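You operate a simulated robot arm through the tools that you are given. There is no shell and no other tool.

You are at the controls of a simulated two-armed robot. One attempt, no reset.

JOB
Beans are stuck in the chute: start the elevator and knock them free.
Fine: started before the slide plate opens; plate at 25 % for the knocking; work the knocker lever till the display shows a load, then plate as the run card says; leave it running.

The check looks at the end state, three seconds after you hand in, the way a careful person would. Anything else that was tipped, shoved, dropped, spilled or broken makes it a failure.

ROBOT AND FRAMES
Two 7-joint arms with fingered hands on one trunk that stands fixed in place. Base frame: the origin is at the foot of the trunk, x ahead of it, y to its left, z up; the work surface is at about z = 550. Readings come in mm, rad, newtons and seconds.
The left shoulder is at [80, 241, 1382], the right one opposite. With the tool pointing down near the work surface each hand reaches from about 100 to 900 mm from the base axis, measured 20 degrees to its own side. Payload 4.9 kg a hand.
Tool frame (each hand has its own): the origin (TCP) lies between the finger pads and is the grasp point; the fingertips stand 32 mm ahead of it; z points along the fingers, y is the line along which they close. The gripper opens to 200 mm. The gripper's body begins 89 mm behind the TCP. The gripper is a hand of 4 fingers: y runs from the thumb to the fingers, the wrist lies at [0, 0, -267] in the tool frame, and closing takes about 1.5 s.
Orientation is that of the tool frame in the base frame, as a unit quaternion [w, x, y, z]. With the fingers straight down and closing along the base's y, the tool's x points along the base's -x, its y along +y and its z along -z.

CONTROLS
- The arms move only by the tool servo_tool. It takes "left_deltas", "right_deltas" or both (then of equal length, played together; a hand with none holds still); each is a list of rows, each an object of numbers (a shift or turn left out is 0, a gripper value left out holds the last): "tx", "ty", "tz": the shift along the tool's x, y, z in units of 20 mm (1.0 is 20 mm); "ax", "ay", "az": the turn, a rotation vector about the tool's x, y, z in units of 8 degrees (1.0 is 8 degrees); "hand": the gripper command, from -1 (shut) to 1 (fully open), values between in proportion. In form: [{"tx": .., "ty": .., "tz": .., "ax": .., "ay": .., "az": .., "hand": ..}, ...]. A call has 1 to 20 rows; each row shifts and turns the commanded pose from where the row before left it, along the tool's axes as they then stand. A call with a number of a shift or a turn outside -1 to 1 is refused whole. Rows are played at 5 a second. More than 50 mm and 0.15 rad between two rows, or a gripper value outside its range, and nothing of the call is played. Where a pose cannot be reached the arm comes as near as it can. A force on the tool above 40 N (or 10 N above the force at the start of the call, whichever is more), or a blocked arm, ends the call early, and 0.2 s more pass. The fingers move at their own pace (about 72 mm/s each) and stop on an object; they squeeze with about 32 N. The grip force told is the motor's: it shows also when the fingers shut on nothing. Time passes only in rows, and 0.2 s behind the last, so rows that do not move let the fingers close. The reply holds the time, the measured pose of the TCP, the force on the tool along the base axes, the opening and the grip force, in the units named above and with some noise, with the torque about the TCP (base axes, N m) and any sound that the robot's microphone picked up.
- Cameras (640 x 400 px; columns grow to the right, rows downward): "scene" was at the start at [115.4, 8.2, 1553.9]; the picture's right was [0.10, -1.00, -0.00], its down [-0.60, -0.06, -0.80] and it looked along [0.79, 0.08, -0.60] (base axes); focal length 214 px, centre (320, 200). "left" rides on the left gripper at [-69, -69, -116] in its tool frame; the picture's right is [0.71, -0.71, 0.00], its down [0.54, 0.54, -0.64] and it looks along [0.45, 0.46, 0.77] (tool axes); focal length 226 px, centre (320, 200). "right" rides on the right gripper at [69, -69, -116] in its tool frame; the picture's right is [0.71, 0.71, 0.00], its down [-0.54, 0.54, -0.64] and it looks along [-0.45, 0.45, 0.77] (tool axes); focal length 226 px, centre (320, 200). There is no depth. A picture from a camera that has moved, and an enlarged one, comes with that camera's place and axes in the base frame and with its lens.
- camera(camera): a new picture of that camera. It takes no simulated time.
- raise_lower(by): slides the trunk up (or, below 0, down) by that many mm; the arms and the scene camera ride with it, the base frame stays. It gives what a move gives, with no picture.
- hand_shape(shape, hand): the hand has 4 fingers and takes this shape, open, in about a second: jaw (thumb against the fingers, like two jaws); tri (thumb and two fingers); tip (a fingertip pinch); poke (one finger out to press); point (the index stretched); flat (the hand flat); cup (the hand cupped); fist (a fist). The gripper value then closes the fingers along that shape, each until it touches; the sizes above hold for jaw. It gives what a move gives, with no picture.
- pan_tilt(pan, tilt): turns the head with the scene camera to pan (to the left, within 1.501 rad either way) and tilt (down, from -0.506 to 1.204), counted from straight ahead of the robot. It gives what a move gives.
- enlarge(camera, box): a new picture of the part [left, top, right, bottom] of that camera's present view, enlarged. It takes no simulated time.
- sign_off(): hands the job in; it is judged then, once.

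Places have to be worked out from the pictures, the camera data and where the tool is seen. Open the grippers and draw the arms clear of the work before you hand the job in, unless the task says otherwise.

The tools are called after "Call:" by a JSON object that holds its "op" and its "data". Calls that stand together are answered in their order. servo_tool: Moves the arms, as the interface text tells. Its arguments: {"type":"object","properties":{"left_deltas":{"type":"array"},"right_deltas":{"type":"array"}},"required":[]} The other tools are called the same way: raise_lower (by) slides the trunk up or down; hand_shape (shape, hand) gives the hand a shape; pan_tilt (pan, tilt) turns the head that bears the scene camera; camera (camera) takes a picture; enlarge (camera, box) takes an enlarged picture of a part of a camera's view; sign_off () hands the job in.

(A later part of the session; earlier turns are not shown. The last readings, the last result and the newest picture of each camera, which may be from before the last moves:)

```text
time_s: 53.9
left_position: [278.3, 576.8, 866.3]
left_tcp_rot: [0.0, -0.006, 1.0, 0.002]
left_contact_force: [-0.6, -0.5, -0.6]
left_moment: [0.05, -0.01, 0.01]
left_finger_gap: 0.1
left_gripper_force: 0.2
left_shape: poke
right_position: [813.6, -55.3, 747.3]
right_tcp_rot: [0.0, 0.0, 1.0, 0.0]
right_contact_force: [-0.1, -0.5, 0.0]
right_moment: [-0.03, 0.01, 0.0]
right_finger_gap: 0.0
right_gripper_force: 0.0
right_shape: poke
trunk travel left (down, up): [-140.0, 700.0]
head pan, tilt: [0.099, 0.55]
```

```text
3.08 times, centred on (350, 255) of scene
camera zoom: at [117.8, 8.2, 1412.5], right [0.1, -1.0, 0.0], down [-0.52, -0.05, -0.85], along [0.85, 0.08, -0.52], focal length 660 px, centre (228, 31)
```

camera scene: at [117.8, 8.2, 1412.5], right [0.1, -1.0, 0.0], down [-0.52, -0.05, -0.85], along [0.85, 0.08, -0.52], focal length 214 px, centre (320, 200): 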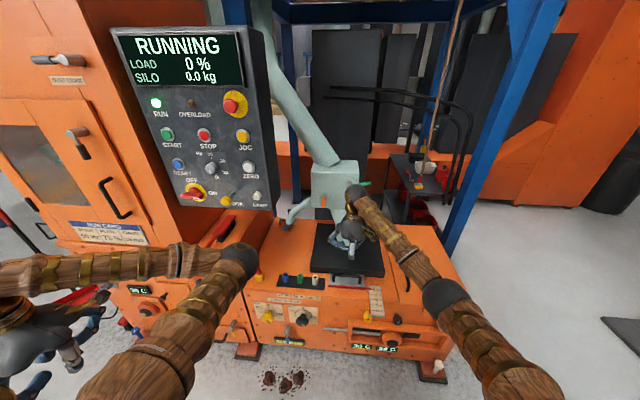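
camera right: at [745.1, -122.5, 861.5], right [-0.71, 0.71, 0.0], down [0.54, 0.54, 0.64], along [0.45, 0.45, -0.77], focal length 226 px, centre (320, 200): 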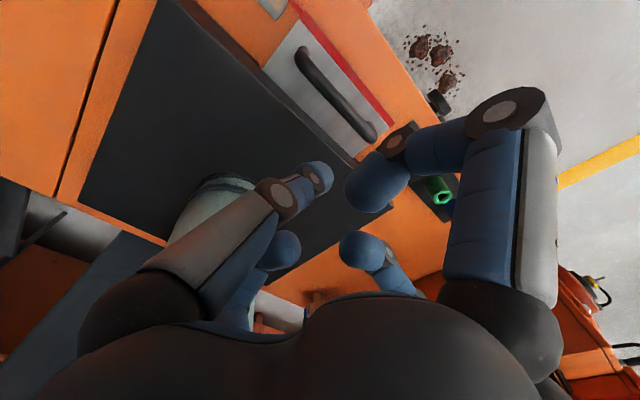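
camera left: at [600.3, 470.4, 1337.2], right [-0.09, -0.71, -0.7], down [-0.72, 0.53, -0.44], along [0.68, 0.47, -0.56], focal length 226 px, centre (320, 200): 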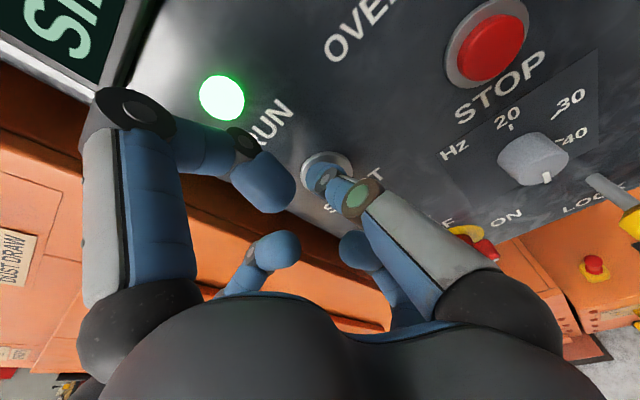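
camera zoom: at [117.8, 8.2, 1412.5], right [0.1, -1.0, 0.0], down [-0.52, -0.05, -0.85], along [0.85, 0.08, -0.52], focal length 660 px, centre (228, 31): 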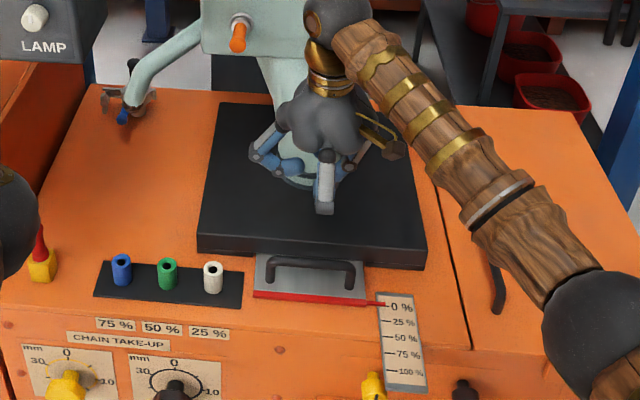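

The hand is over the gap with good clearance to the chute. I'll descend 95 mm so the tip sits just above bar height, then check again.

Call:
{"op": "servo_tool", "data": {"right_deltas": [{"tz": 0.95}, {"tz": 0.95}, {"tz": 0.95}, {"tz": 0.95}, {"tz": 0.95}, {}]}}

Call:
{"op": "camera", "data": {"camera": "right"}}

Call:
{"op": "enlarge", "data": {"camera": "scene", "box": [300, 230, 400, 310]}}

Call:
{"op": "enlarge", "data": {"camera": "right", "box": [220, 20, 400, 240]}}

```text
time_s: 55.3
left_position: [277.4, 576.6, 866.1]
left_tcp_rot: [0.0, -0.007, 1.0, 0.001]
left_contact_force: [1.2, 0.0, 0.1]
left_moment: [0.01, 0.02, 0.02]
left_finger_gap: 0.0
left_gripper_force: 0.0
left_shape: poke
right_position: [815.2, -54.5, 652.4]
right_tcp_rot: [0.001, 0.0, 1.0, 0.0]
right_contact_force: [-0.9, -1.3, -0.6]
right_moment: [-0.03, 0.02, -0.03]
right_finger_gap: 0.0
right_gripper_force: 0.0
right_shape: poke
trunk travel left (down, up): [-140.0, 700.0]
head pan, tilt: [0.099, 0.55]
```

```text
taken
camera right: at [746.6, -122.5, 767.7], right [-0.71, 0.71, 0.0], down [0.54, 0.54, 0.64], along [0.45, 0.45, -0.77], focal length 226 px, centre (320, 200)
```

right: 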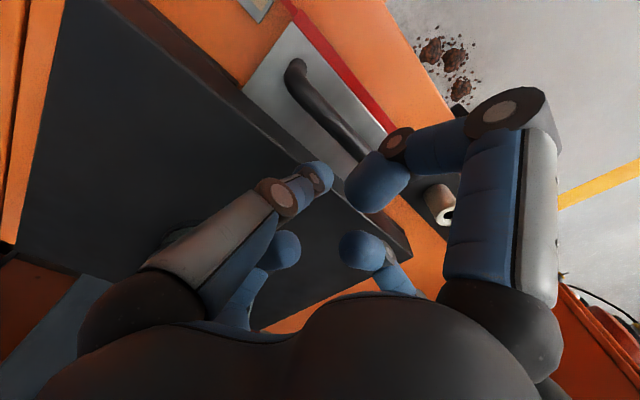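

```text
5.00 times, centred on (350, 270) of scene
camera zoom: at [118.0, 8.9, 1412.5], right [0.1, -1.0, 0.0], down [-0.52, -0.05, -0.85], along [0.85, 0.08, -0.52], focal length 1072 px, centre (170, -150)
```

zoom: 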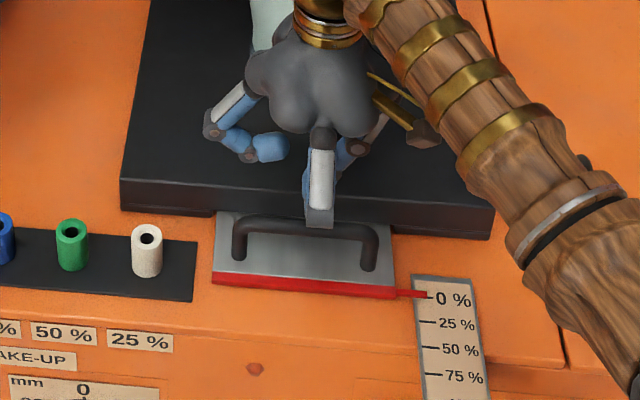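

```text
1.82 times, centred on (310, 130) of right
camera zoom: at [746.6, -122.5, 767.7], right [-0.71, 0.71, 0.0], down [0.54, 0.54, 0.64], along [0.45, 0.45, -0.77], focal length 411 px, centre (338, 327)
```

zoom: 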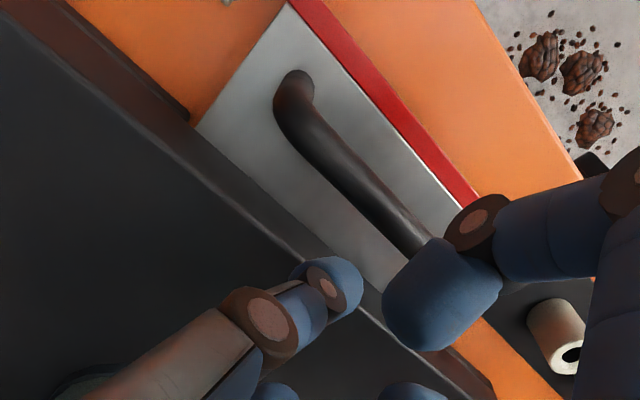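

The tip centre is near x≈813 and the gap's centre is about 810.5. I'll shift 2 mm toward the bar and descend 36 mm in small steps, so the tip ends beside the bar.

Call:
{"op": "servo_tool", "data": {"right_deltas": [{"tx": 0.12, "tz": 0.4}, {"tz": 0.4}, {"tz": 0.4}, {"tz": 0.4}, {"tz": 0.2}, {}]}}

Call:
{"op": "enlarge", "data": {"camera": "scene", "box": [300, 230, 400, 310]}}

Call:
{"op": "enlarge", "data": {"camera": "right", "box": [220, 20, 400, 240]}}

```text
time_s: 56.7
left_position: [278.1, 577.4, 866.0]
left_tcp_rot: [0.0, -0.006, 1.0, 0.0]
left_contact_force: [-0.6, -0.6, -1.1]
left_moment: [0.01, -0.01, 0.02]
left_finger_gap: 0.0
left_gripper_force: 0.1
left_shape: poke
right_position: [813.7, -52.9, 617.8]
right_tcp_rot: [-0.001, -0.001, 1.0, 0.0]
right_contact_force: [-0.6, 0.3, 0.3]
right_moment: [0.0, -0.01, 0.02]
right_finger_gap: 0.0
right_gripper_force: 0.0
right_shape: poke
trunk travel left (down, up): [-140.0, 700.0]
head pan, tilt: [0.099, 0.55]
```

```text
5.00 times, centred on (350, 270) of scene
camera zoom: at [118.2, 8.9, 1412.4], right [0.1, -1.0, 0.0], down [-0.52, -0.05, -0.85], along [0.85, 0.08, -0.52], focal length 1072 px, centre (170, -150)
```

zoom: 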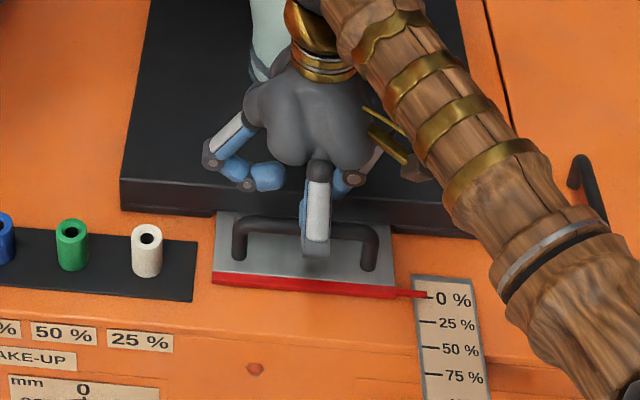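

```text
1.82 times, centred on (310, 130) of right
camera zoom: at [744.5, -122.1, 731.7], right [-0.71, 0.71, 0.0], down [0.54, 0.54, 0.64], along [0.45, 0.45, -0.77], focal length 411 px, centre (338, 327)
```

zoom: 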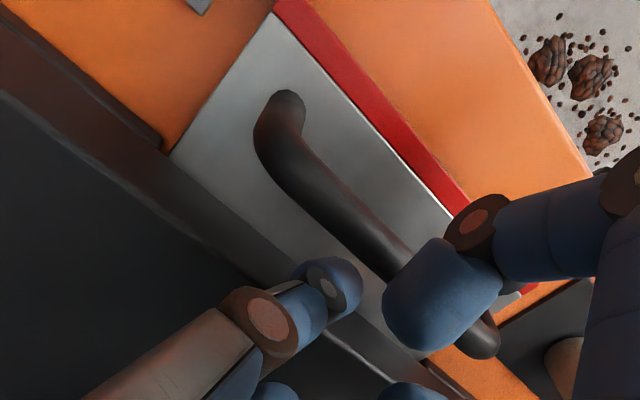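

The tip is in the gap with no contact force. I'll pull toward the robot in 5 mm rows, 20 mm first, then read the pointer.

Call:
{"op": "servo_tool", "data": {"right_deltas": [{"tx": 0.25}, {"tx": 0.25}, {"tx": 0.25}, {"tx": 0.25}, {}]}}

Call:
{"op": "enlarge", "data": {"camera": "scene", "box": [300, 230, 400, 310]}}

```text
time_s: 57.9
left_position: [277.8, 577.0, 866.1]
left_tcp_rot: [0.0, -0.007, 1.0, 0.001]
left_contact_force: [0.4, 0.2, -0.5]
left_moment: [0.02, 0.0, -0.01]
left_finger_gap: 0.0
left_gripper_force: 0.1
left_shape: poke
right_position: [793.2, -53.9, 617.5]
right_tcp_rot: [0.001, -0.001, 1.0, 0.0]
right_contact_force: [2.4, -0.1, 1.4]
right_moment: [0.04, -0.05, 0.02]
right_finger_gap: 0.1
right_gripper_force: 0.0
right_shape: poke
trunk travel left (down, up): [-140.0, 700.0]
head pan, tilt: [0.099, 0.55]
```

```text
5.00 times, centred on (350, 270) of scene
camera zoom: at [118.6, 9.0, 1412.4], right [0.1, -1.0, 0.0], down [-0.52, -0.05, -0.85], along [0.85, 0.08, -0.52], focal length 1072 px, centre (170, -150)
```

zoom: 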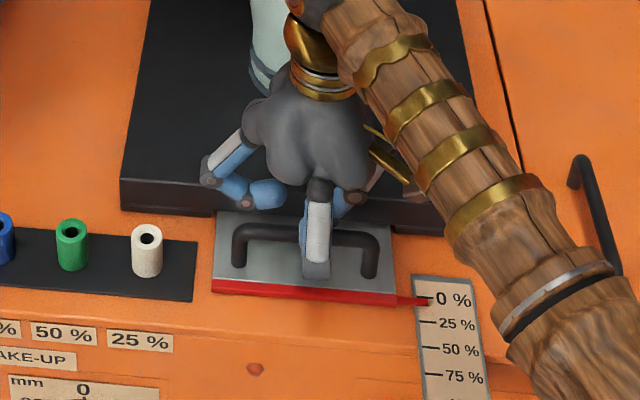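

The plate follows and the pointer is at about 6 %. I'll pull another 15 mm.

Call:
{"op": "servo_tool", "data": {"right_deltas": [{"tx": 0.25}, {"tx": 0.25}, {"tx": 0.25}, {}]}}

Call:
{"op": "enlarge", "data": {"camera": "scene", "box": [360, 270, 400, 320]}}

Call:
{"op": "enlarge", "data": {"camera": "scene", "box": [100, 20, 300, 220]}}

```text
time_s: 58.9
left_position: [278.6, 576.1, 866.0]
left_tcp_rot: [0.0, -0.007, 1.0, 0.001]
left_contact_force: [-0.9, 0.8, -0.4]
left_moment: [0.03, -0.02, 0.01]
left_finger_gap: 0.0
left_gripper_force: 0.0
left_shape: poke
right_position: [777.6, -53.6, 616.3]
right_tcp_rot: [0.001, 0.0, 1.0, -0.001]
right_contact_force: [3.4, -0.3, 0.9]
right_moment: [-0.01, -0.04, 0.01]
right_finger_gap: 0.0
right_gripper_force: 0.0
right_shape: poke
trunk travel left (down, up): [-140.0, 700.0]
head pan, tilt: [0.099, 0.55]
```

```text
8.00 times, centred on (380, 295) of scene
camera zoom: at [118.5, 8.9, 1412.4], right [0.1, -1.0, 0.0], down [-0.52, -0.05, -0.85], along [0.85, 0.08, -0.52], focal length 1716 px, centre (-160, -560)
```

zoom: 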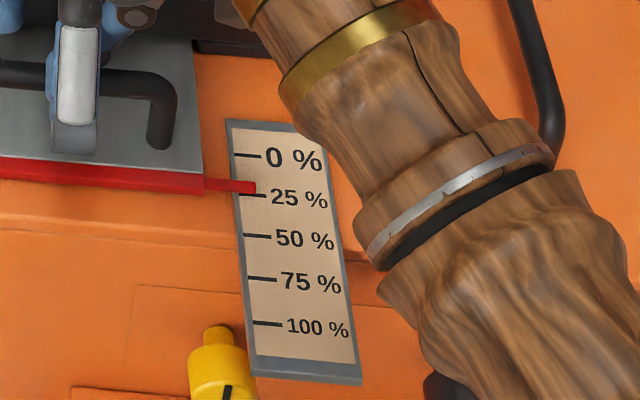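

```text
2.00 times, centred on (200, 120) of scene
camera zoom: at [118.5, 8.9, 1412.4], right [0.1, -1.0, 0.0], down [-0.52, -0.05, -0.85], along [0.85, 0.08, -0.52], focal length 429 px, centre (560, 360)
```

zoom: 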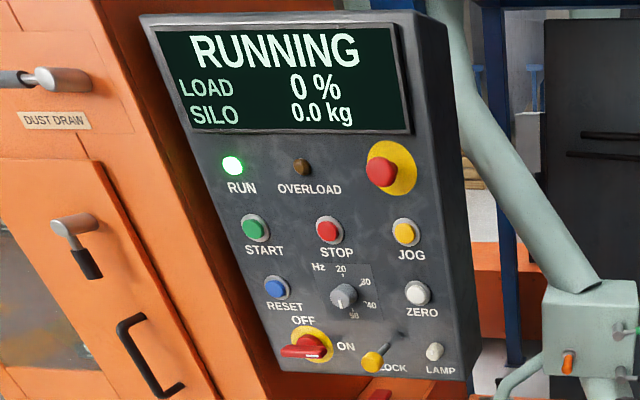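

By pixel ratio the pointer is at roughly 21–24 %. I'll zoom in tightly to read it accurately.

Call:
{"op": "enlarge", "data": {"camera": "scene", "box": [368, 280, 392, 302]}}

Call:
{"op": "camera", "data": {"camera": "right"}}

Call:
{"op": "enlarge", "data": {"camera": "right", "box": [200, 0, 340, 90]}}

```text
16.00 times, centred on (380, 291) of scene
camera zoom: at [118.5, 8.9, 1412.4], right [0.1, -1.0, 0.0], down [-0.52, -0.05, -0.85], along [0.85, 0.08, -0.52], focal length 3432 px, centre (-640, -1256)
```

zoom: 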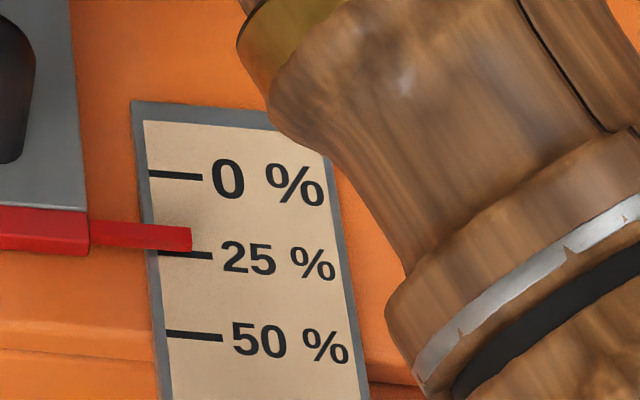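

```text
taken
camera right: at [708.7, -121.6, 731.8], right [-0.71, 0.71, 0.0], down [0.54, 0.54, 0.64], along [0.45, 0.45, -0.77], focal length 226 px, centre (320, 200)
```

right: 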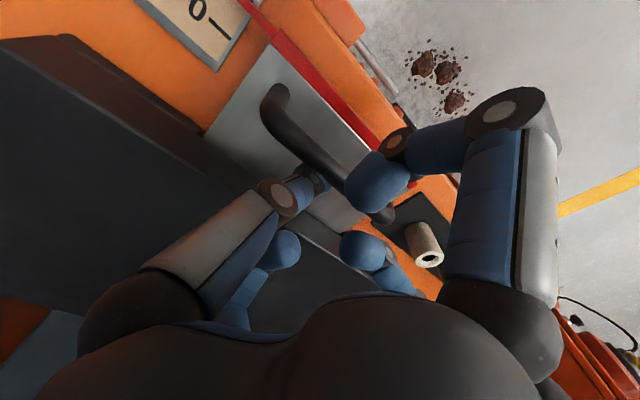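

```text
4.44 times, centred on (270, 45) of right
camera zoom: at [708.7, -121.6, 731.8], right [-0.71, 0.71, 0.0], down [0.54, 0.54, 0.64], along [0.45, 0.45, -0.77], focal length 1005 px, centre (542, 889)
```

zoom: 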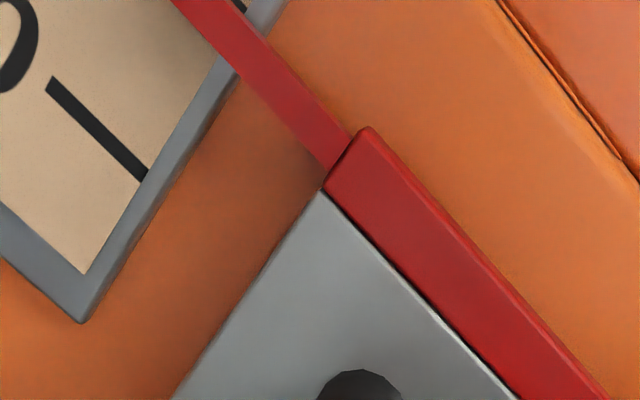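

By triangulation the pointer is at about 22.5–23 %, since at rest it reads ~0 with the same parallax. I'll pull about 2.4 mm more and re-check.

Call:
{"op": "servo_tool", "data": {"right_deltas": [{"tx": 0.12}, {}]}}

Call:
{"op": "enlarge", "data": {"camera": "scene", "box": [368, 280, 392, 302]}}

```text
time_s: 59.5
left_position: [277.8, 577.0, 866.3]
left_tcp_rot: [0.001, -0.006, 1.0, 0.0]
left_contact_force: [-0.3, 0.4, -0.1]
left_moment: [0.01, 0.02, -0.04]
left_finger_gap: 0.0
left_gripper_force: 0.0
left_shape: poke
right_position: [775.5, -53.7, 617.3]
right_tcp_rot: [-0.001, 0.0, 1.0, 0.0]
right_contact_force: [3.5, 0.1, -0.3]
right_moment: [0.05, -0.03, 0.03]
right_finger_gap: 0.0
right_gripper_force: 0.1
right_shape: poke
trunk travel left (down, up): [-140.0, 700.0]
head pan, tilt: [0.099, 0.55]
```

```text
16.00 times, centred on (380, 291) of scene
camera zoom: at [118.4, 8.9, 1412.4], right [0.1, -1.0, 0.0], down [-0.52, -0.05, -0.85], along [0.85, 0.08, -0.52], focal length 3432 px, centre (-640, -1256)
```

zoom: 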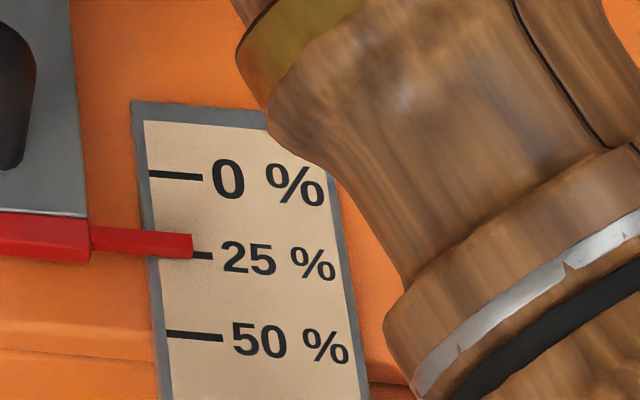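

The pointer now has the same offset to the 25 % tick as it had to 0 % at the start, so the plate is at 25 %. I'll move the finger off the bar and lift straight up.

Call:
{"op": "servo_tool", "data": {"right_deltas": [{"tx": -0.5}, {"tx": -0.3}, {"tz": -0.8}, {"tz": -1}, {"tz": -1}, {"tz": -1}, {"tz": -1}, {"tz": -1}, {"tz": -1}, {"tz": -1}]}}

Call:
{"op": "enlarge", "data": {"camera": "scene", "box": [368, 280, 392, 302]}}

Call:
{"op": "camera", "data": {"camera": "scene"}}

```text
time_s: 61.7
left_position: [277.7, 577.7, 866.3]
left_tcp_rot: [0.0, -0.006, 1.0, 0.0]
left_contact_force: [0.1, 0.0, 0.7]
left_moment: [0.03, -0.02, -0.03]
left_finger_gap: 0.0
left_gripper_force: 0.0
left_shape: poke
right_position: [789.7, -54.3, 772.8]
right_tcp_rot: [0.001, 0.0, 1.0, 0.0]
right_contact_force: [0.1, 1.0, -0.4]
right_moment: [-0.05, 0.02, 0.01]
right_finger_gap: 0.1
right_gripper_force: 0.1
right_shape: poke
trunk travel left (down, up): [-140.0, 700.0]
head pan, tilt: [0.099, 0.55]
```

```text
16.00 times, centred on (380, 291) of scene
camera zoom: at [117.9, 8.9, 1412.4], right [0.1, -1.0, 0.0], down [-0.52, -0.05, -0.85], along [0.85, 0.08, -0.52], focal length 3432 px, centre (-640, -1256)
```

zoom: 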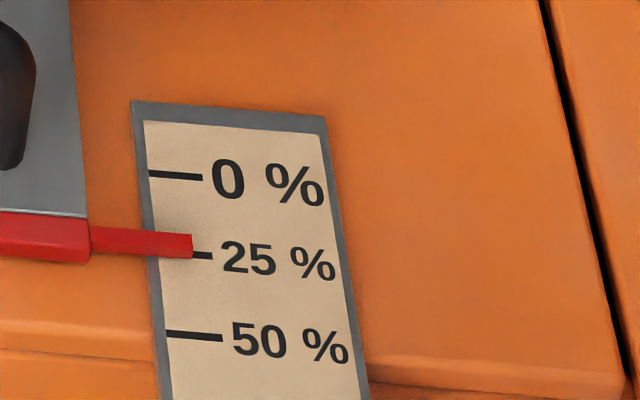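

```text
taken
camera scene: at [117.9, 8.9, 1412.4], right [0.1, -1.0, 0.0], down [-0.52, -0.05, -0.85], along [0.85, 0.08, -0.52], focal length 214 px, centre (320, 200)
```

scene: 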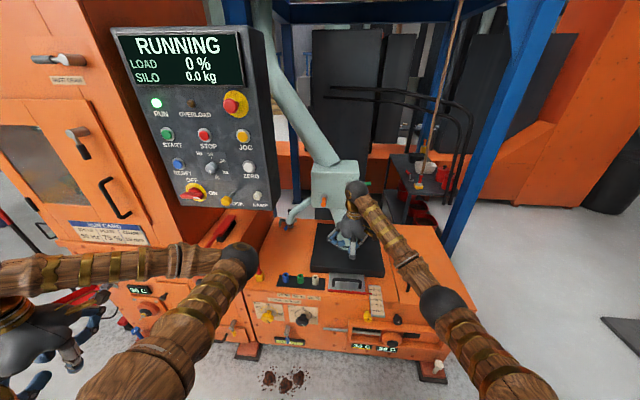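

The plate holds at 25 %. Before touching any lever I'll look over the whole chute for the knocker, first the upper part by tilting the head up.

Call:
{"op": "pan_tilt", "data": {"pan": 0.1, "tilt": -0.1}}

Call:
{"op": "camera", "data": {"camera": "scene"}}

Call:
{"op": "enlarge", "data": {"camera": "scene", "box": [200, 150, 400, 400]}}

Call:
{"op": "camera", "data": {"camera": "right"}}

```text
time_s: 62.8
left_position: [278.4, 576.8, 865.7]
left_tcp_rot: [0.001, -0.006, 1.0, 0.001]
left_contact_force: [1.0, 0.5, 0.3]
left_moment: [-0.01, 0.01, -0.01]
left_finger_gap: 0.2
left_gripper_force: 0.0
left_shape: poke
right_position: [790.1, -54.4, 773.1]
right_tcp_rot: [0.0, 0.0, 1.0, -0.001]
right_contact_force: [-0.5, -0.9, -0.2]
right_moment: [0.03, -0.03, 0.01]
right_finger_gap: 0.0
right_gripper_force: 0.1
right_shape: poke
trunk travel left (down, up): [-140.0, 700.0]
head pan, tilt: [0.099, -0.099]
```

```text
taken
camera scene: at [115.6, 8.6, 1471.9], right [0.1, -1.0, 0.0], down [0.1, 0.01, -1.0], along [0.99, 0.1, 0.1], focal length 214 px, centre (320, 200)
```

scene: 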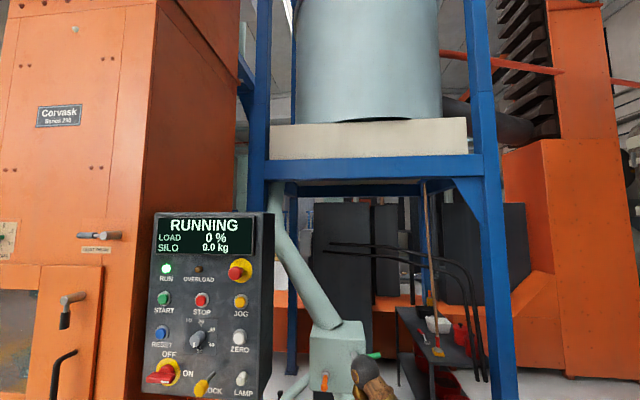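

```text
1.60 times, centred on (300, 275) of scene
camera zoom: at [115.6, 8.6, 1471.9], right [0.1, -1.0, 0.0], down [0.1, 0.01, -1.0], along [0.99, 0.1, 0.1], focal length 343 px, centre (352, 80)
```

zoom: 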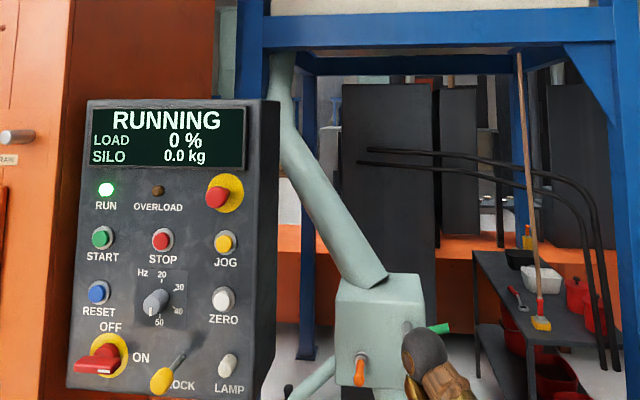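

```text
taken
camera right: at [721.8, -122.4, 887.5], right [-0.71, 0.71, 0.0], down [0.54, 0.54, 0.64], along [0.45, 0.45, -0.77], focal length 226 px, centre (320, 200)
```

right: 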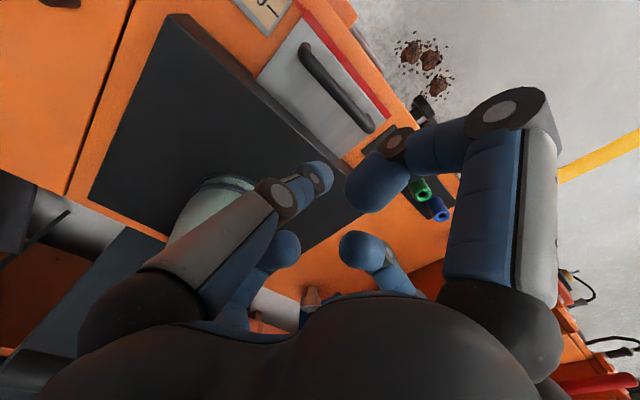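

The upper chute carries no levers, so the knocker is one of the three on the box. I'll draw the right hand back to the right for a clear view of the box.

Call:
{"op": "servo_tool", "data": {"right_deltas": [{"tx": 0.73, "ty": -0.95, "tz": -0.68}, {"tx": 0.73, "ty": -0.95, "tz": -0.68}, {"tx": 0.73, "ty": -0.95, "tz": -0.68}, {"tx": 0.73, "ty": -0.95, "tz": -0.68}, {"tx": 0.73, "ty": -0.95, "tz": -0.68}, {"tx": 0.73, "ty": -0.95, "tz": -0.68}, {"tx": 0.73, "ty": -0.95, "tz": -0.68}, {"tx": 0.73, "ty": -0.95, "tz": -0.68}, {"tx": 0.73, "ty": -0.95, "tz": -0.68}, {"tx": 0.73, "ty": -0.95, "tz": -0.68}, {"tx": 0.73, "ty": -0.95, "tz": -0.68}, {"tx": 0.73, "ty": -0.95, "tz": -0.68}, {"tx": 0.73, "ty": -0.95, "tz": -0.68}]}}

Call:
{"op": "pan_tilt", "data": {"pan": 0.1, "tilt": 0.45}}

Call:
{"op": "camera", "data": {"camera": "scene"}}

Call:
{"op": "camera", "data": {"camera": "right"}}

```text
time_s: 65.6
left_position: [277.3, 576.1, 866.9]
left_tcp_rot: [0.001, -0.006, 1.0, 0.002]
left_contact_force: [0.9, 0.7, -0.4]
left_moment: [-0.01, -0.01, 0.02]
left_finger_gap: 0.0
left_gripper_force: 0.0
left_shape: poke
right_position: [601.2, -299.7, 951.6]
right_tcp_rot: [0.0, 0.001, 1.0, 0.0]
right_contact_force: [-0.1, 0.4, 0.2]
right_moment: [0.01, -0.01, -0.01]
right_finger_gap: 0.0
right_gripper_force: 0.1
right_shape: poke
trunk travel left (down, up): [-140.0, 700.0]
head pan, tilt: [0.099, -0.099]
```

```text
time_s: 66.5
left_position: [277.4, 577.6, 865.8]
left_tcp_rot: [0.0, -0.006, 1.0, 0.001]
left_contact_force: [0.5, -0.5, -0.7]
left_moment: [-0.02, -0.01, -0.03]
left_finger_gap: 0.0
left_gripper_force: 0.1
left_shape: poke
right_position: [602.8, -298.9, 949.8]
right_tcp_rot: [-0.001, 0.001, 1.0, 0.0]
right_contact_force: [0.6, -0.5, 0.3]
right_moment: [0.01, 0.01, -0.04]
right_finger_gap: 0.0
right_gripper_force: 0.1
right_shape: poke
trunk travel left (down, up): [-140.0, 700.0]
head pan, tilt: [0.099, 0.45]
```

```text
taken
camera scene: at [120.2, 8.9, 1421.6], right [0.1, -1.0, 0.0], down [-0.43, -0.04, -0.9], along [0.9, 0.09, -0.43], focal length 214 px, centre (320, 200)
```

scene: 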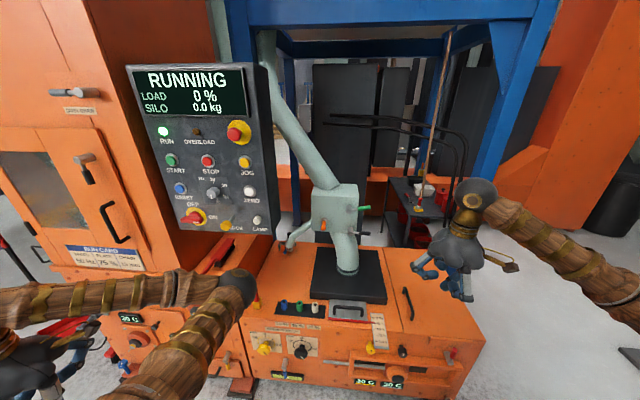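

```text
taken
camera right: at [533.7, -367.9, 1064.9], right [-0.71, 0.71, 0.0], down [0.54, 0.54, 0.64], along [0.45, 0.45, -0.77], focal length 226 px, centre (320, 200)
```

right: 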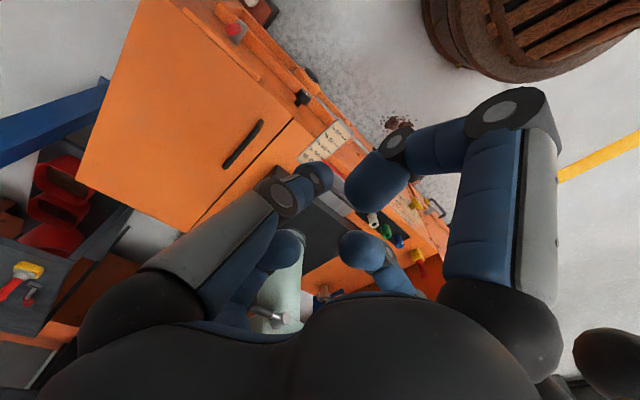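

I'll zoom in hard on each of the three controls for any feature that marks the knocker.

Call:
{"op": "enlarge", "data": {"camera": "scene", "box": [305, 175, 385, 255]}}

Call:
{"op": "enlarge", "data": {"camera": "scene", "box": [335, 195, 385, 245]}}

Call:
{"op": "enlarge", "data": {"camera": "scene", "box": [305, 205, 345, 245]}}

Call:
{"op": "enlarge", "data": {"camera": "scene", "box": [270, 220, 320, 260]}}

```text
5.00 times, centred on (345, 215) of scene
camera zoom: at [120.2, 8.9, 1421.6], right [0.1, -1.0, 0.0], down [-0.43, -0.04, -0.9], along [0.9, 0.09, -0.43], focal length 1072 px, centre (195, 125)
```

zoom: 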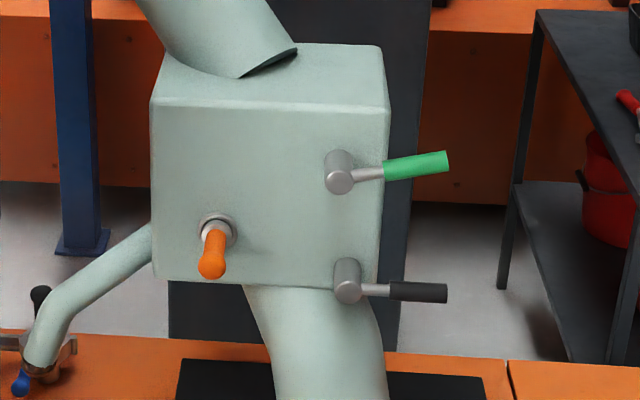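

```text
8.00 times, centred on (360, 220) of scene
camera zoom: at [120.2, 8.9, 1421.6], right [0.1, -1.0, 0.0], down [-0.43, -0.04, -0.9], along [0.9, 0.09, -0.43], focal length 1716 px, centre (0, 40)
```

zoom: 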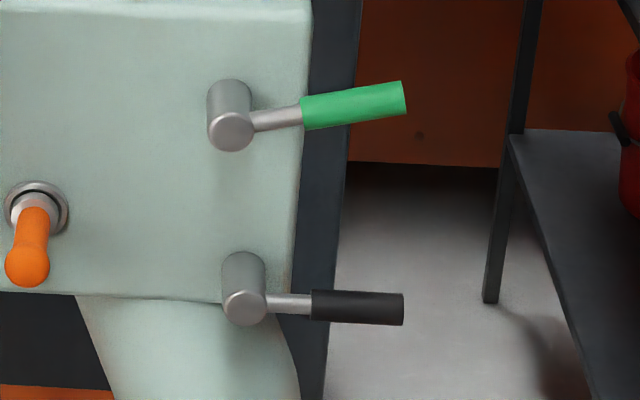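

```text
10.00 times, centred on (325, 225) of scene
camera zoom: at [120.2, 8.9, 1421.6], right [0.1, -1.0, 0.0], down [-0.43, -0.04, -0.9], along [0.9, 0.09, -0.43], focal length 2145 px, centre (270, -50)
```

zoom: 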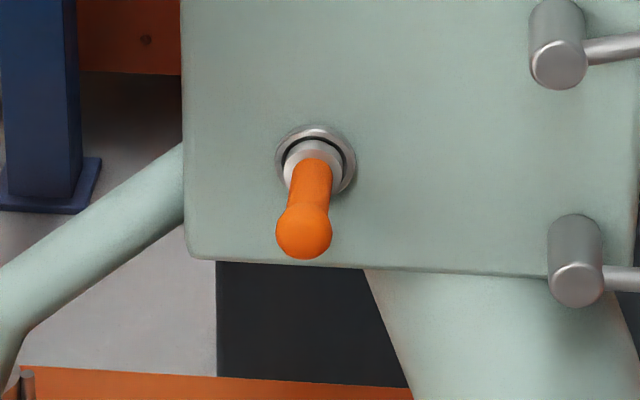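

```text
10.00 times, centred on (295, 240) of scene
camera zoom: at [120.2, 8.9, 1421.6], right [0.1, -1.0, 0.0], down [-0.43, -0.04, -0.9], along [0.9, 0.09, -0.43], focal length 2145 px, centre (570, -200)
```

zoom: 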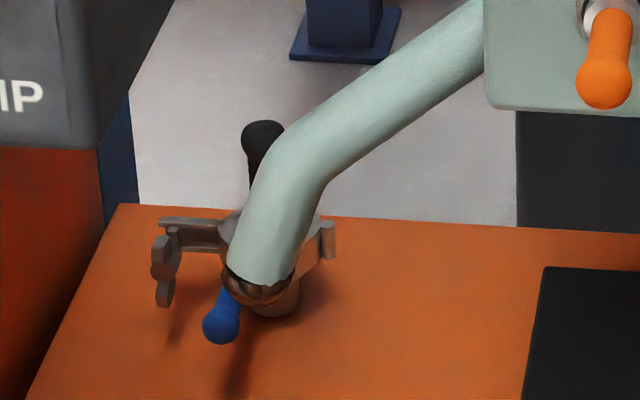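

The orange handle in its round port looks like a sampling trier, so the knocker must be the green or the black crank. I'll bring the right hand in front of them, pointing forward, to test by a gentle touch.

Call:
{"op": "servo_tool", "data": {"right_deltas": [{"tx": -0.99, "ty": 0.306, "tz": -0.31}, {"tx": -0.99, "ty": 0.306, "tz": -0.31}, {"tx": -0.99, "ty": 0.306, "tz": -0.31}, {"tx": -0.99, "ty": 0.306, "tz": -0.31}, {"tx": -0.99, "ty": 0.306, "tz": -0.31}, {"tx": -0.99, "ty": 0.306, "tz": -0.31}, {"tx": -0.99, "ty": 0.306, "tz": -0.31}, {"tx": -0.99, "ty": 0.306, "tz": -0.31}, {"ay": -1}, {"ay": -1}, {"ay": -1}, {"ay": -1}, {"ay": -1}, {"ay": -1}, {"ay": -1}, {"ay": -1}, {"ay": -1}, {"ay": -1}, {"ay": -1}, {"ay": -0.25}]}}

Call:
{"op": "camera", "data": {"camera": "right"}}

Call:
{"op": "camera", "data": {"camera": "scene"}}

```text
time_s: 70.7
left_position: [278.0, 576.7, 865.3]
left_tcp_rot: [0.001, -0.007, 1.0, 0.001]
left_contact_force: [0.0, 0.7, 0.4]
left_moment: [0.04, -0.01, -0.01]
left_finger_gap: 0.0
left_gripper_force: 0.0
left_shape: poke
right_position: [759.5, -252.2, 999.7]
right_tcp_rot: [0.707, 0.001, 0.707, -0.001]
right_contact_force: [-0.6, -0.7, 0.8]
right_moment: [0.0, -0.02, 0.0]
right_finger_gap: 0.0
right_gripper_force: 0.1
right_shape: poke
trunk travel left (down, up): [-140.0, 700.0]
head pan, tilt: [0.099, 0.45]
```

```text
taken
camera right: at [643.9, -320.1, 929.3], right [0.0, 0.71, -0.71], down [-0.64, 0.54, 0.54], along [0.77, 0.45, 0.46], focal length 226 px, centre (320, 200)
```

right: 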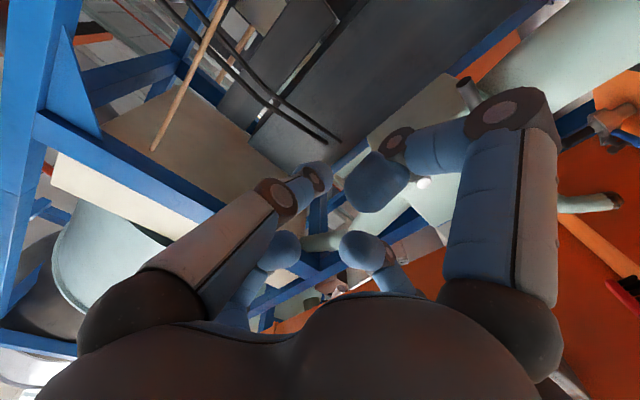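

```text
taken
camera scene: at [120.2, 9.1, 1421.5], right [0.1, -1.0, 0.0], down [-0.43, -0.04, -0.9], along [0.9, 0.09, -0.44], focal length 214 px, centre (320, 200)
```

scene: 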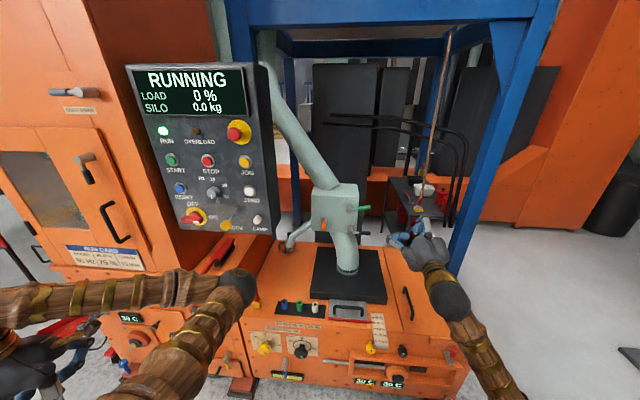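

The hand points forward at [760, -252, 1000]. I'll move up and in to about [900, -105, 1030], short of the green lever, and check alignment.

Call:
{"op": "servo_tool", "data": {"right_deltas": [{"tx": -0.8}, {"tx": -0.7}, {"tz": 0.7, "ty": 0.74}, {"tz": 0.7, "ty": 0.74}, {"tz": 0.7, "ty": 0.74}, {"tz": 0.7, "ty": 0.74}, {"tz": 0.7, "ty": 0.74}, {"tz": 0.7, "ty": 0.74}, {"tz": 0.7, "ty": 0.74}, {"tz": 0.7, "ty": 0.74}, {"tz": 0.7, "ty": 0.74}, {"tz": 0.7, "ty": 0.74}, {}]}}

Call:
{"op": "camera", "data": {"camera": "right"}}

Call:
{"op": "enlarge", "data": {"camera": "scene", "box": [300, 160, 420, 260]}}

```text
time_s: 73.5
left_position: [277.0, 575.8, 867.1]
left_tcp_rot: [-0.001, -0.006, 1.0, 0.002]
left_contact_force: [-0.4, -0.6, -0.1]
left_moment: [0.02, 0.0, 0.01]
left_finger_gap: 0.3
left_gripper_force: 0.2
left_shape: poke
right_position: [900.1, -103.7, 1030.5]
right_tcp_rot: [0.707, 0.0, 0.707, 0.0]
right_contact_force: [0.0, -0.4, 0.0]
right_moment: [0.01, 0.02, 0.02]
right_finger_gap: 0.0
right_gripper_force: 0.0
right_shape: poke
trunk travel left (down, up): [-140.0, 700.0]
head pan, tilt: [0.099, 0.45]
```

```text
taken
camera right: at [783.4, -172.4, 959.5], right [0.0, 0.71, -0.71], down [-0.64, 0.54, 0.54], along [0.77, 0.45, 0.45], focal length 226 px, centre (320, 200)
```

right: 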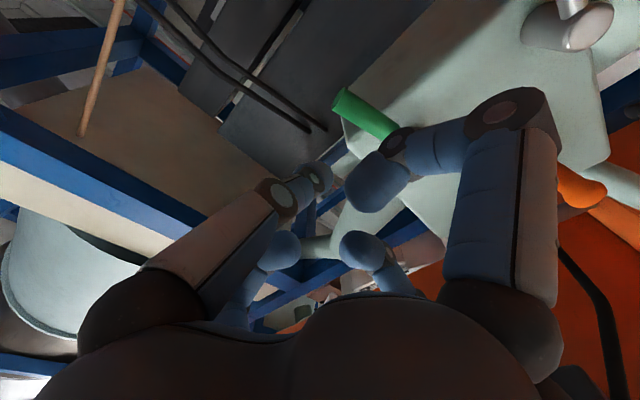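

```text
4.00 times, centred on (360, 210) of scene
camera zoom: at [120.0, 8.6, 1421.5], right [0.1, -1.0, 0.0], down [-0.43, -0.04, -0.9], along [0.9, 0.09, -0.44], focal length 858 px, centre (160, 160)
```

zoom: 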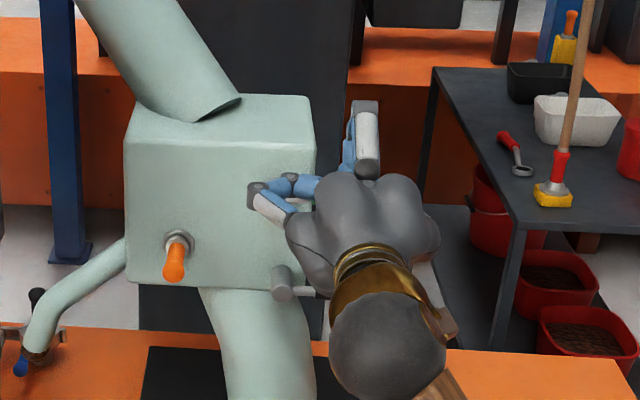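

Green grip end is at about [964, -124, 986]. I'll slide the finger forward above the grip, then lower it to light contact and a small press while watching the force.

Call:
{"op": "servo_tool", "data": {"right_deltas": [{"tz": 0.8}, {"tz": 0.8}, {"tz": 0.8}, {"tx": 0.4}, {"tx": 0.4}, {"tx": 0.25}, {}]}}

Call:
{"op": "camera", "data": {"camera": "right"}}

Call:
{"op": "enlarge", "data": {"camera": "scene", "box": [300, 160, 420, 260]}}

```text
time_s: 75.1
left_position: [277.7, 577.6, 866.8]
left_tcp_rot: [0.0, -0.006, 1.0, 0.0]
left_contact_force: [-0.3, 1.1, -1.0]
left_moment: [0.03, -0.01, -0.01]
left_finger_gap: 0.0
left_gripper_force: 0.1
left_shape: poke
right_position: [948.7, -104.0, 1008.9]
right_tcp_rot: [0.707, 0.001, 0.707, -0.001]
right_contact_force: [0.4, -0.2, 0.2]
right_moment: [-0.01, -0.03, -0.04]
right_finger_gap: 0.0
right_gripper_force: 0.1
right_shape: poke
trunk travel left (down, up): [-140.0, 700.0]
head pan, tilt: [0.099, 0.45]
```

```text
taken
camera right: at [832.0, -171.8, 938.7], right [0.0, 0.71, -0.71], down [-0.64, 0.54, 0.54], along [0.77, 0.45, 0.45], focal length 226 px, centre (320, 200)
```

right: 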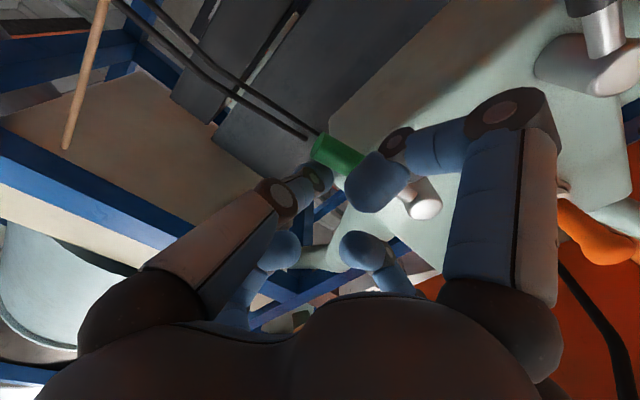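

```text
4.00 times, centred on (360, 210) of scene
camera zoom: at [120.2, 9.1, 1421.5], right [0.1, -1.0, 0.0], down [-0.43, -0.04, -0.9], along [0.9, 0.09, -0.44], focal length 858 px, centre (160, 160)
```

zoom: 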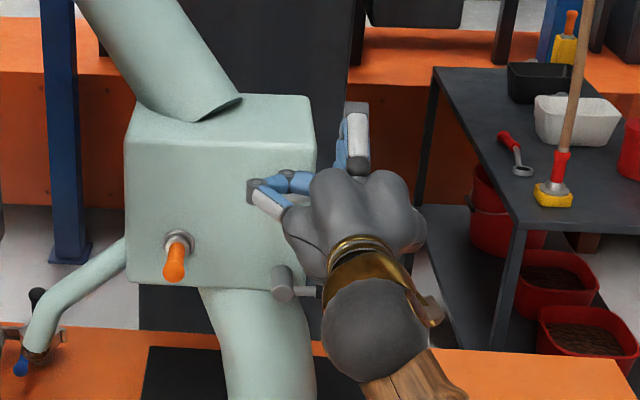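

No contact yet; the finger is just above the grip. I'll press down 14 mm in small rows and read the force.

Call:
{"op": "servo_tool", "data": {"right_deltas": [{"tx": 0.2}, {"tx": 0.2}, {"tx": 0.15}, {"tx": 0.15}, {}]}}

Call:
{"op": "camera", "data": {"camera": "right"}}

```text
time_s: 76.3
left_position: [277.6, 577.8, 866.6]
left_tcp_rot: [0.001, -0.007, 1.0, 0.001]
left_contact_force: [0.5, -0.7, -0.6]
left_moment: [-0.01, -0.03, 0.02]
left_finger_gap: 0.0
left_gripper_force: 0.1
left_shape: poke
right_position: [945.5, -103.5, 999.0]
right_tcp_rot: [0.709, 0.0, 0.705, 0.0]
right_contact_force: [8.7, 0.0, 23.9]
right_moment: [-0.14, -0.49, 0.06]
right_finger_gap: 0.0
right_gripper_force: 0.0
right_shape: poke
trunk travel left (down, up): [-140.0, 700.0]
head pan, tilt: [0.099, 0.45]
```

```text
taken
camera right: at [830.9, -171.7, 928.2], right [0.0, 0.71, -0.71], down [-0.65, 0.54, 0.54], along [0.76, 0.46, 0.46], focal length 226 px, centre (320, 200)
```

right: 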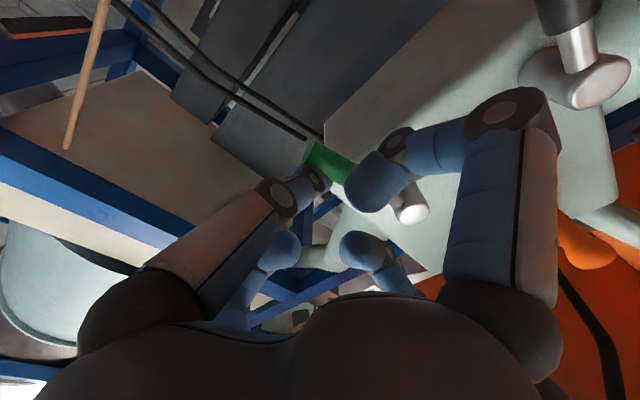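

The green lever pushes back with about 24 N and hardly moves, so downward it sits against something stiff. I'll back off now and check it is unchanged.

Call:
{"op": "servo_tool", "data": {"right_deltas": [{"tx": -0.7}, {"tx": -0.7}, {"tz": -1}, {"tz": -1}, {"tz": -1}, {"tz": -1, "ty": -1}, {"ty": -1}, {"ty": -1}, {"ty": -1}, {"ty": -1}, {}]}}

Call:
{"op": "enlarge", "data": {"camera": "scene", "box": [335, 195, 385, 245]}}

Call:
{"op": "enlarge", "data": {"camera": "scene", "box": [120, 50, 290, 240]}}

```text
time_s: 78.7
left_position: [277.8, 576.7, 866.5]
left_tcp_rot: [0.001, -0.005, 1.0, 0.001]
left_contact_force: [-0.8, 0.2, -0.5]
left_moment: [-0.05, -0.03, 0.0]
left_finger_gap: 0.0
left_gripper_force: 0.0
left_shape: poke
right_position: [867.6, -203.9, 1023.2]
right_tcp_rot: [0.707, 0.0, 0.707, -0.001]
right_contact_force: [0.6, -0.8, -0.2]
right_moment: [0.0, 0.02, -0.02]
right_finger_gap: 0.1
right_gripper_force: 0.1
right_shape: poke
trunk travel left (down, up): [-140.0, 700.0]
head pan, tilt: [0.099, 0.45]
```

```text
8.00 times, centred on (360, 220) of scene
camera zoom: at [120.3, 9.5, 1421.5], right [0.1, -1.0, 0.0], down [-0.43, -0.04, -0.9], along [0.9, 0.09, -0.44], focal length 1716 px, centre (0, 40)
```

zoom: 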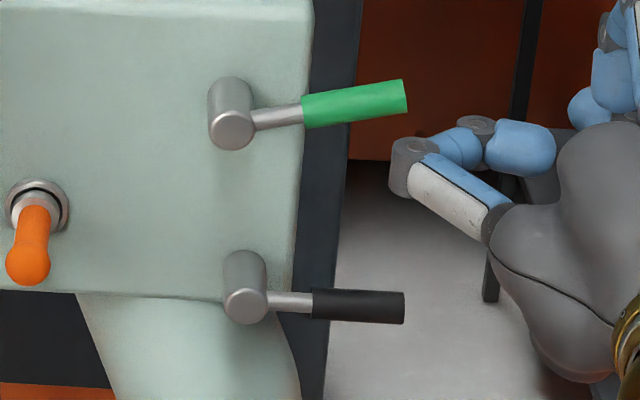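

```text
2.11 times, centred on (205, 145) of scene
camera zoom: at [120.3, 9.5, 1421.5], right [0.1, -1.0, 0.0], down [-0.43, -0.04, -0.9], along [0.9, 0.09, -0.44], focal length 452 px, centre (562, 316)
```

zoom: 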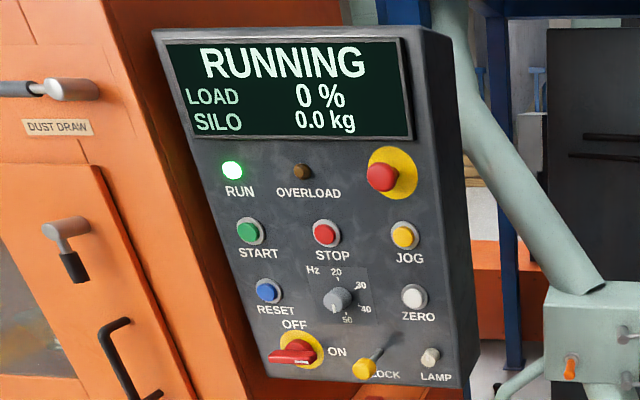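

The green lever is unchanged. I'll test the black lever the same way: finger above its grip, then a light press.

Call:
{"op": "servo_tool", "data": {"right_deltas": [{"tx": 1}, {"tx": 1}, {"tx": 1}, {"tx": 1}, {"tx": 1}, {"tx": 1}, {"tx": 0.45}, {"ty": 0.86, "tz": 0.8}, {"ty": 0.86, "tz": 0.8}, {"ty": 0.86, "tz": 0.8}, {"ty": 0.86, "tz": 0.8}, {"ty": 0.86, "tz": 0.8}, {}]}}

Call:
{"op": "camera", "data": {"camera": "right"}}

Call:
{"op": "enlarge", "data": {"camera": "scene", "box": [300, 180, 420, 280]}}

```text
time_s: 81.5
left_position: [278.0, 576.7, 867.0]
left_tcp_rot: [0.0, -0.005, 1.0, 0.002]
left_contact_force: [0.9, -0.6, 0.2]
left_moment: [-0.03, -0.02, -0.04]
left_finger_gap: 0.0
left_gripper_force: 0.0
left_shape: poke
right_position: [945.3, -117.1, 893.9]
right_tcp_rot: [0.707, 0.002, 0.707, -0.001]
right_contact_force: [0.0, 0.2, 0.2]
right_moment: [0.02, -0.02, 0.0]
right_finger_gap: 0.2
right_gripper_force: 0.0
right_shape: poke
trunk travel left (down, up): [-140.0, 700.0]
head pan, tilt: [0.099, 0.45]
```

```text
taken
camera right: at [830.1, -186.6, 823.9], right [0.0, 0.71, -0.71], down [-0.64, 0.54, 0.54], along [0.77, 0.45, 0.45], focal length 226 px, centre (320, 200)
```

right: 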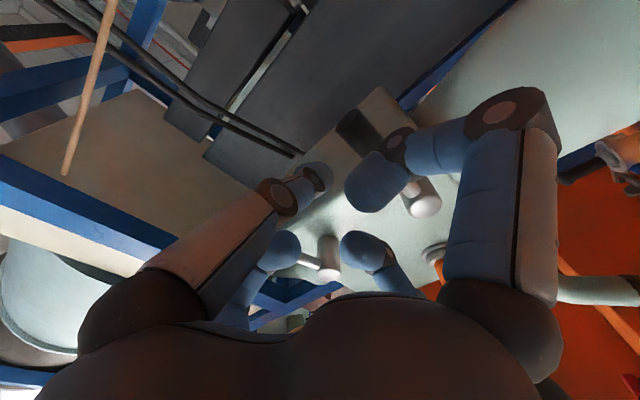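

```text
4.00 times, centred on (360, 230) of scene
camera zoom: at [119.9, 8.7, 1421.5], right [0.1, -1.0, 0.0], down [-0.43, -0.04, -0.9], along [0.9, 0.09, -0.44], focal length 858 px, centre (160, 80)
```

zoom: 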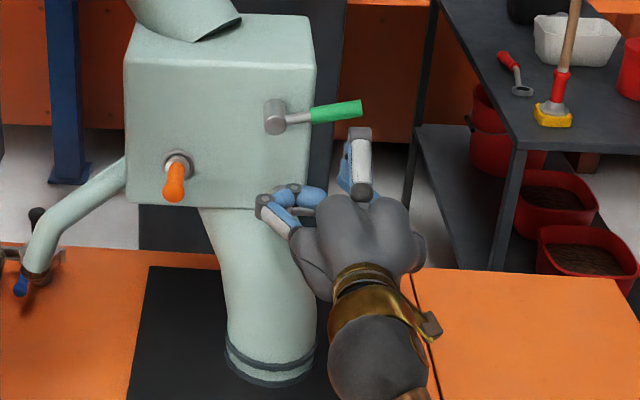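

The black grip end is near [964, -137, 848]. I'll lower 22 mm toward contact, then look at the force.

Call:
{"op": "servo_tool", "data": {"right_deltas": [{"tx": 0.5}, {"tx": 0.4}, {"tx": 0.2}, {}]}}

Call:
{"op": "servo_tool", "data": {"right_deltas": [{"tx": 0.15}, {"tx": 0.15}, {"tx": 0.1}, {}]}}

Call:
{"op": "camera", "data": {"camera": "right"}}

```text
time_s: 82.5
left_position: [277.9, 577.4, 865.1]
left_tcp_rot: [0.0, -0.006, 1.0, 0.001]
left_contact_force: [-0.2, 0.0, 0.3]
left_moment: [0.02, 0.0, -0.03]
left_finger_gap: 0.0
left_gripper_force: 0.1
left_shape: poke
right_position: [947.4, -117.6, 871.3]
right_tcp_rot: [0.707, 0.0, 0.707, 0.0]
right_contact_force: [-0.3, -0.4, -0.1]
right_moment: [0.01, -0.01, 0.0]
right_finger_gap: 0.0
right_gripper_force: 0.2
right_shape: poke
trunk travel left (down, up): [-140.0, 700.0]
head pan, tilt: [0.099, 0.45]
```

```text
time_s: 83.5
left_position: [277.6, 576.3, 866.4]
left_tcp_rot: [0.0, -0.006, 1.0, 0.001]
left_contact_force: [-0.3, 0.8, -0.3]
left_moment: [0.03, -0.01, -0.01]
left_finger_gap: 0.1
left_gripper_force: 0.1
left_shape: poke
right_position: [947.6, -118.4, 863.6]
right_tcp_rot: [0.707, 0.0, 0.707, 0.0]
right_contact_force: [0.1, -0.8, 0.5]
right_moment: [-0.03, -0.04, 0.01]
right_finger_gap: 0.1
right_gripper_force: 0.0
right_shape: poke
trunk travel left (down, up): [-140.0, 700.0]
head pan, tilt: [0.099, 0.45]
```

```text
taken
camera right: at [831.6, -186.1, 793.8], right [0.0, 0.71, -0.71], down [-0.64, 0.54, 0.54], along [0.77, 0.45, 0.45], focal length 226 px, centre (320, 200)
```

right: 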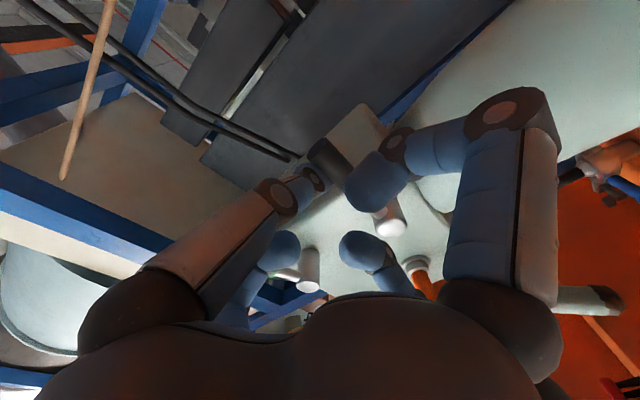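

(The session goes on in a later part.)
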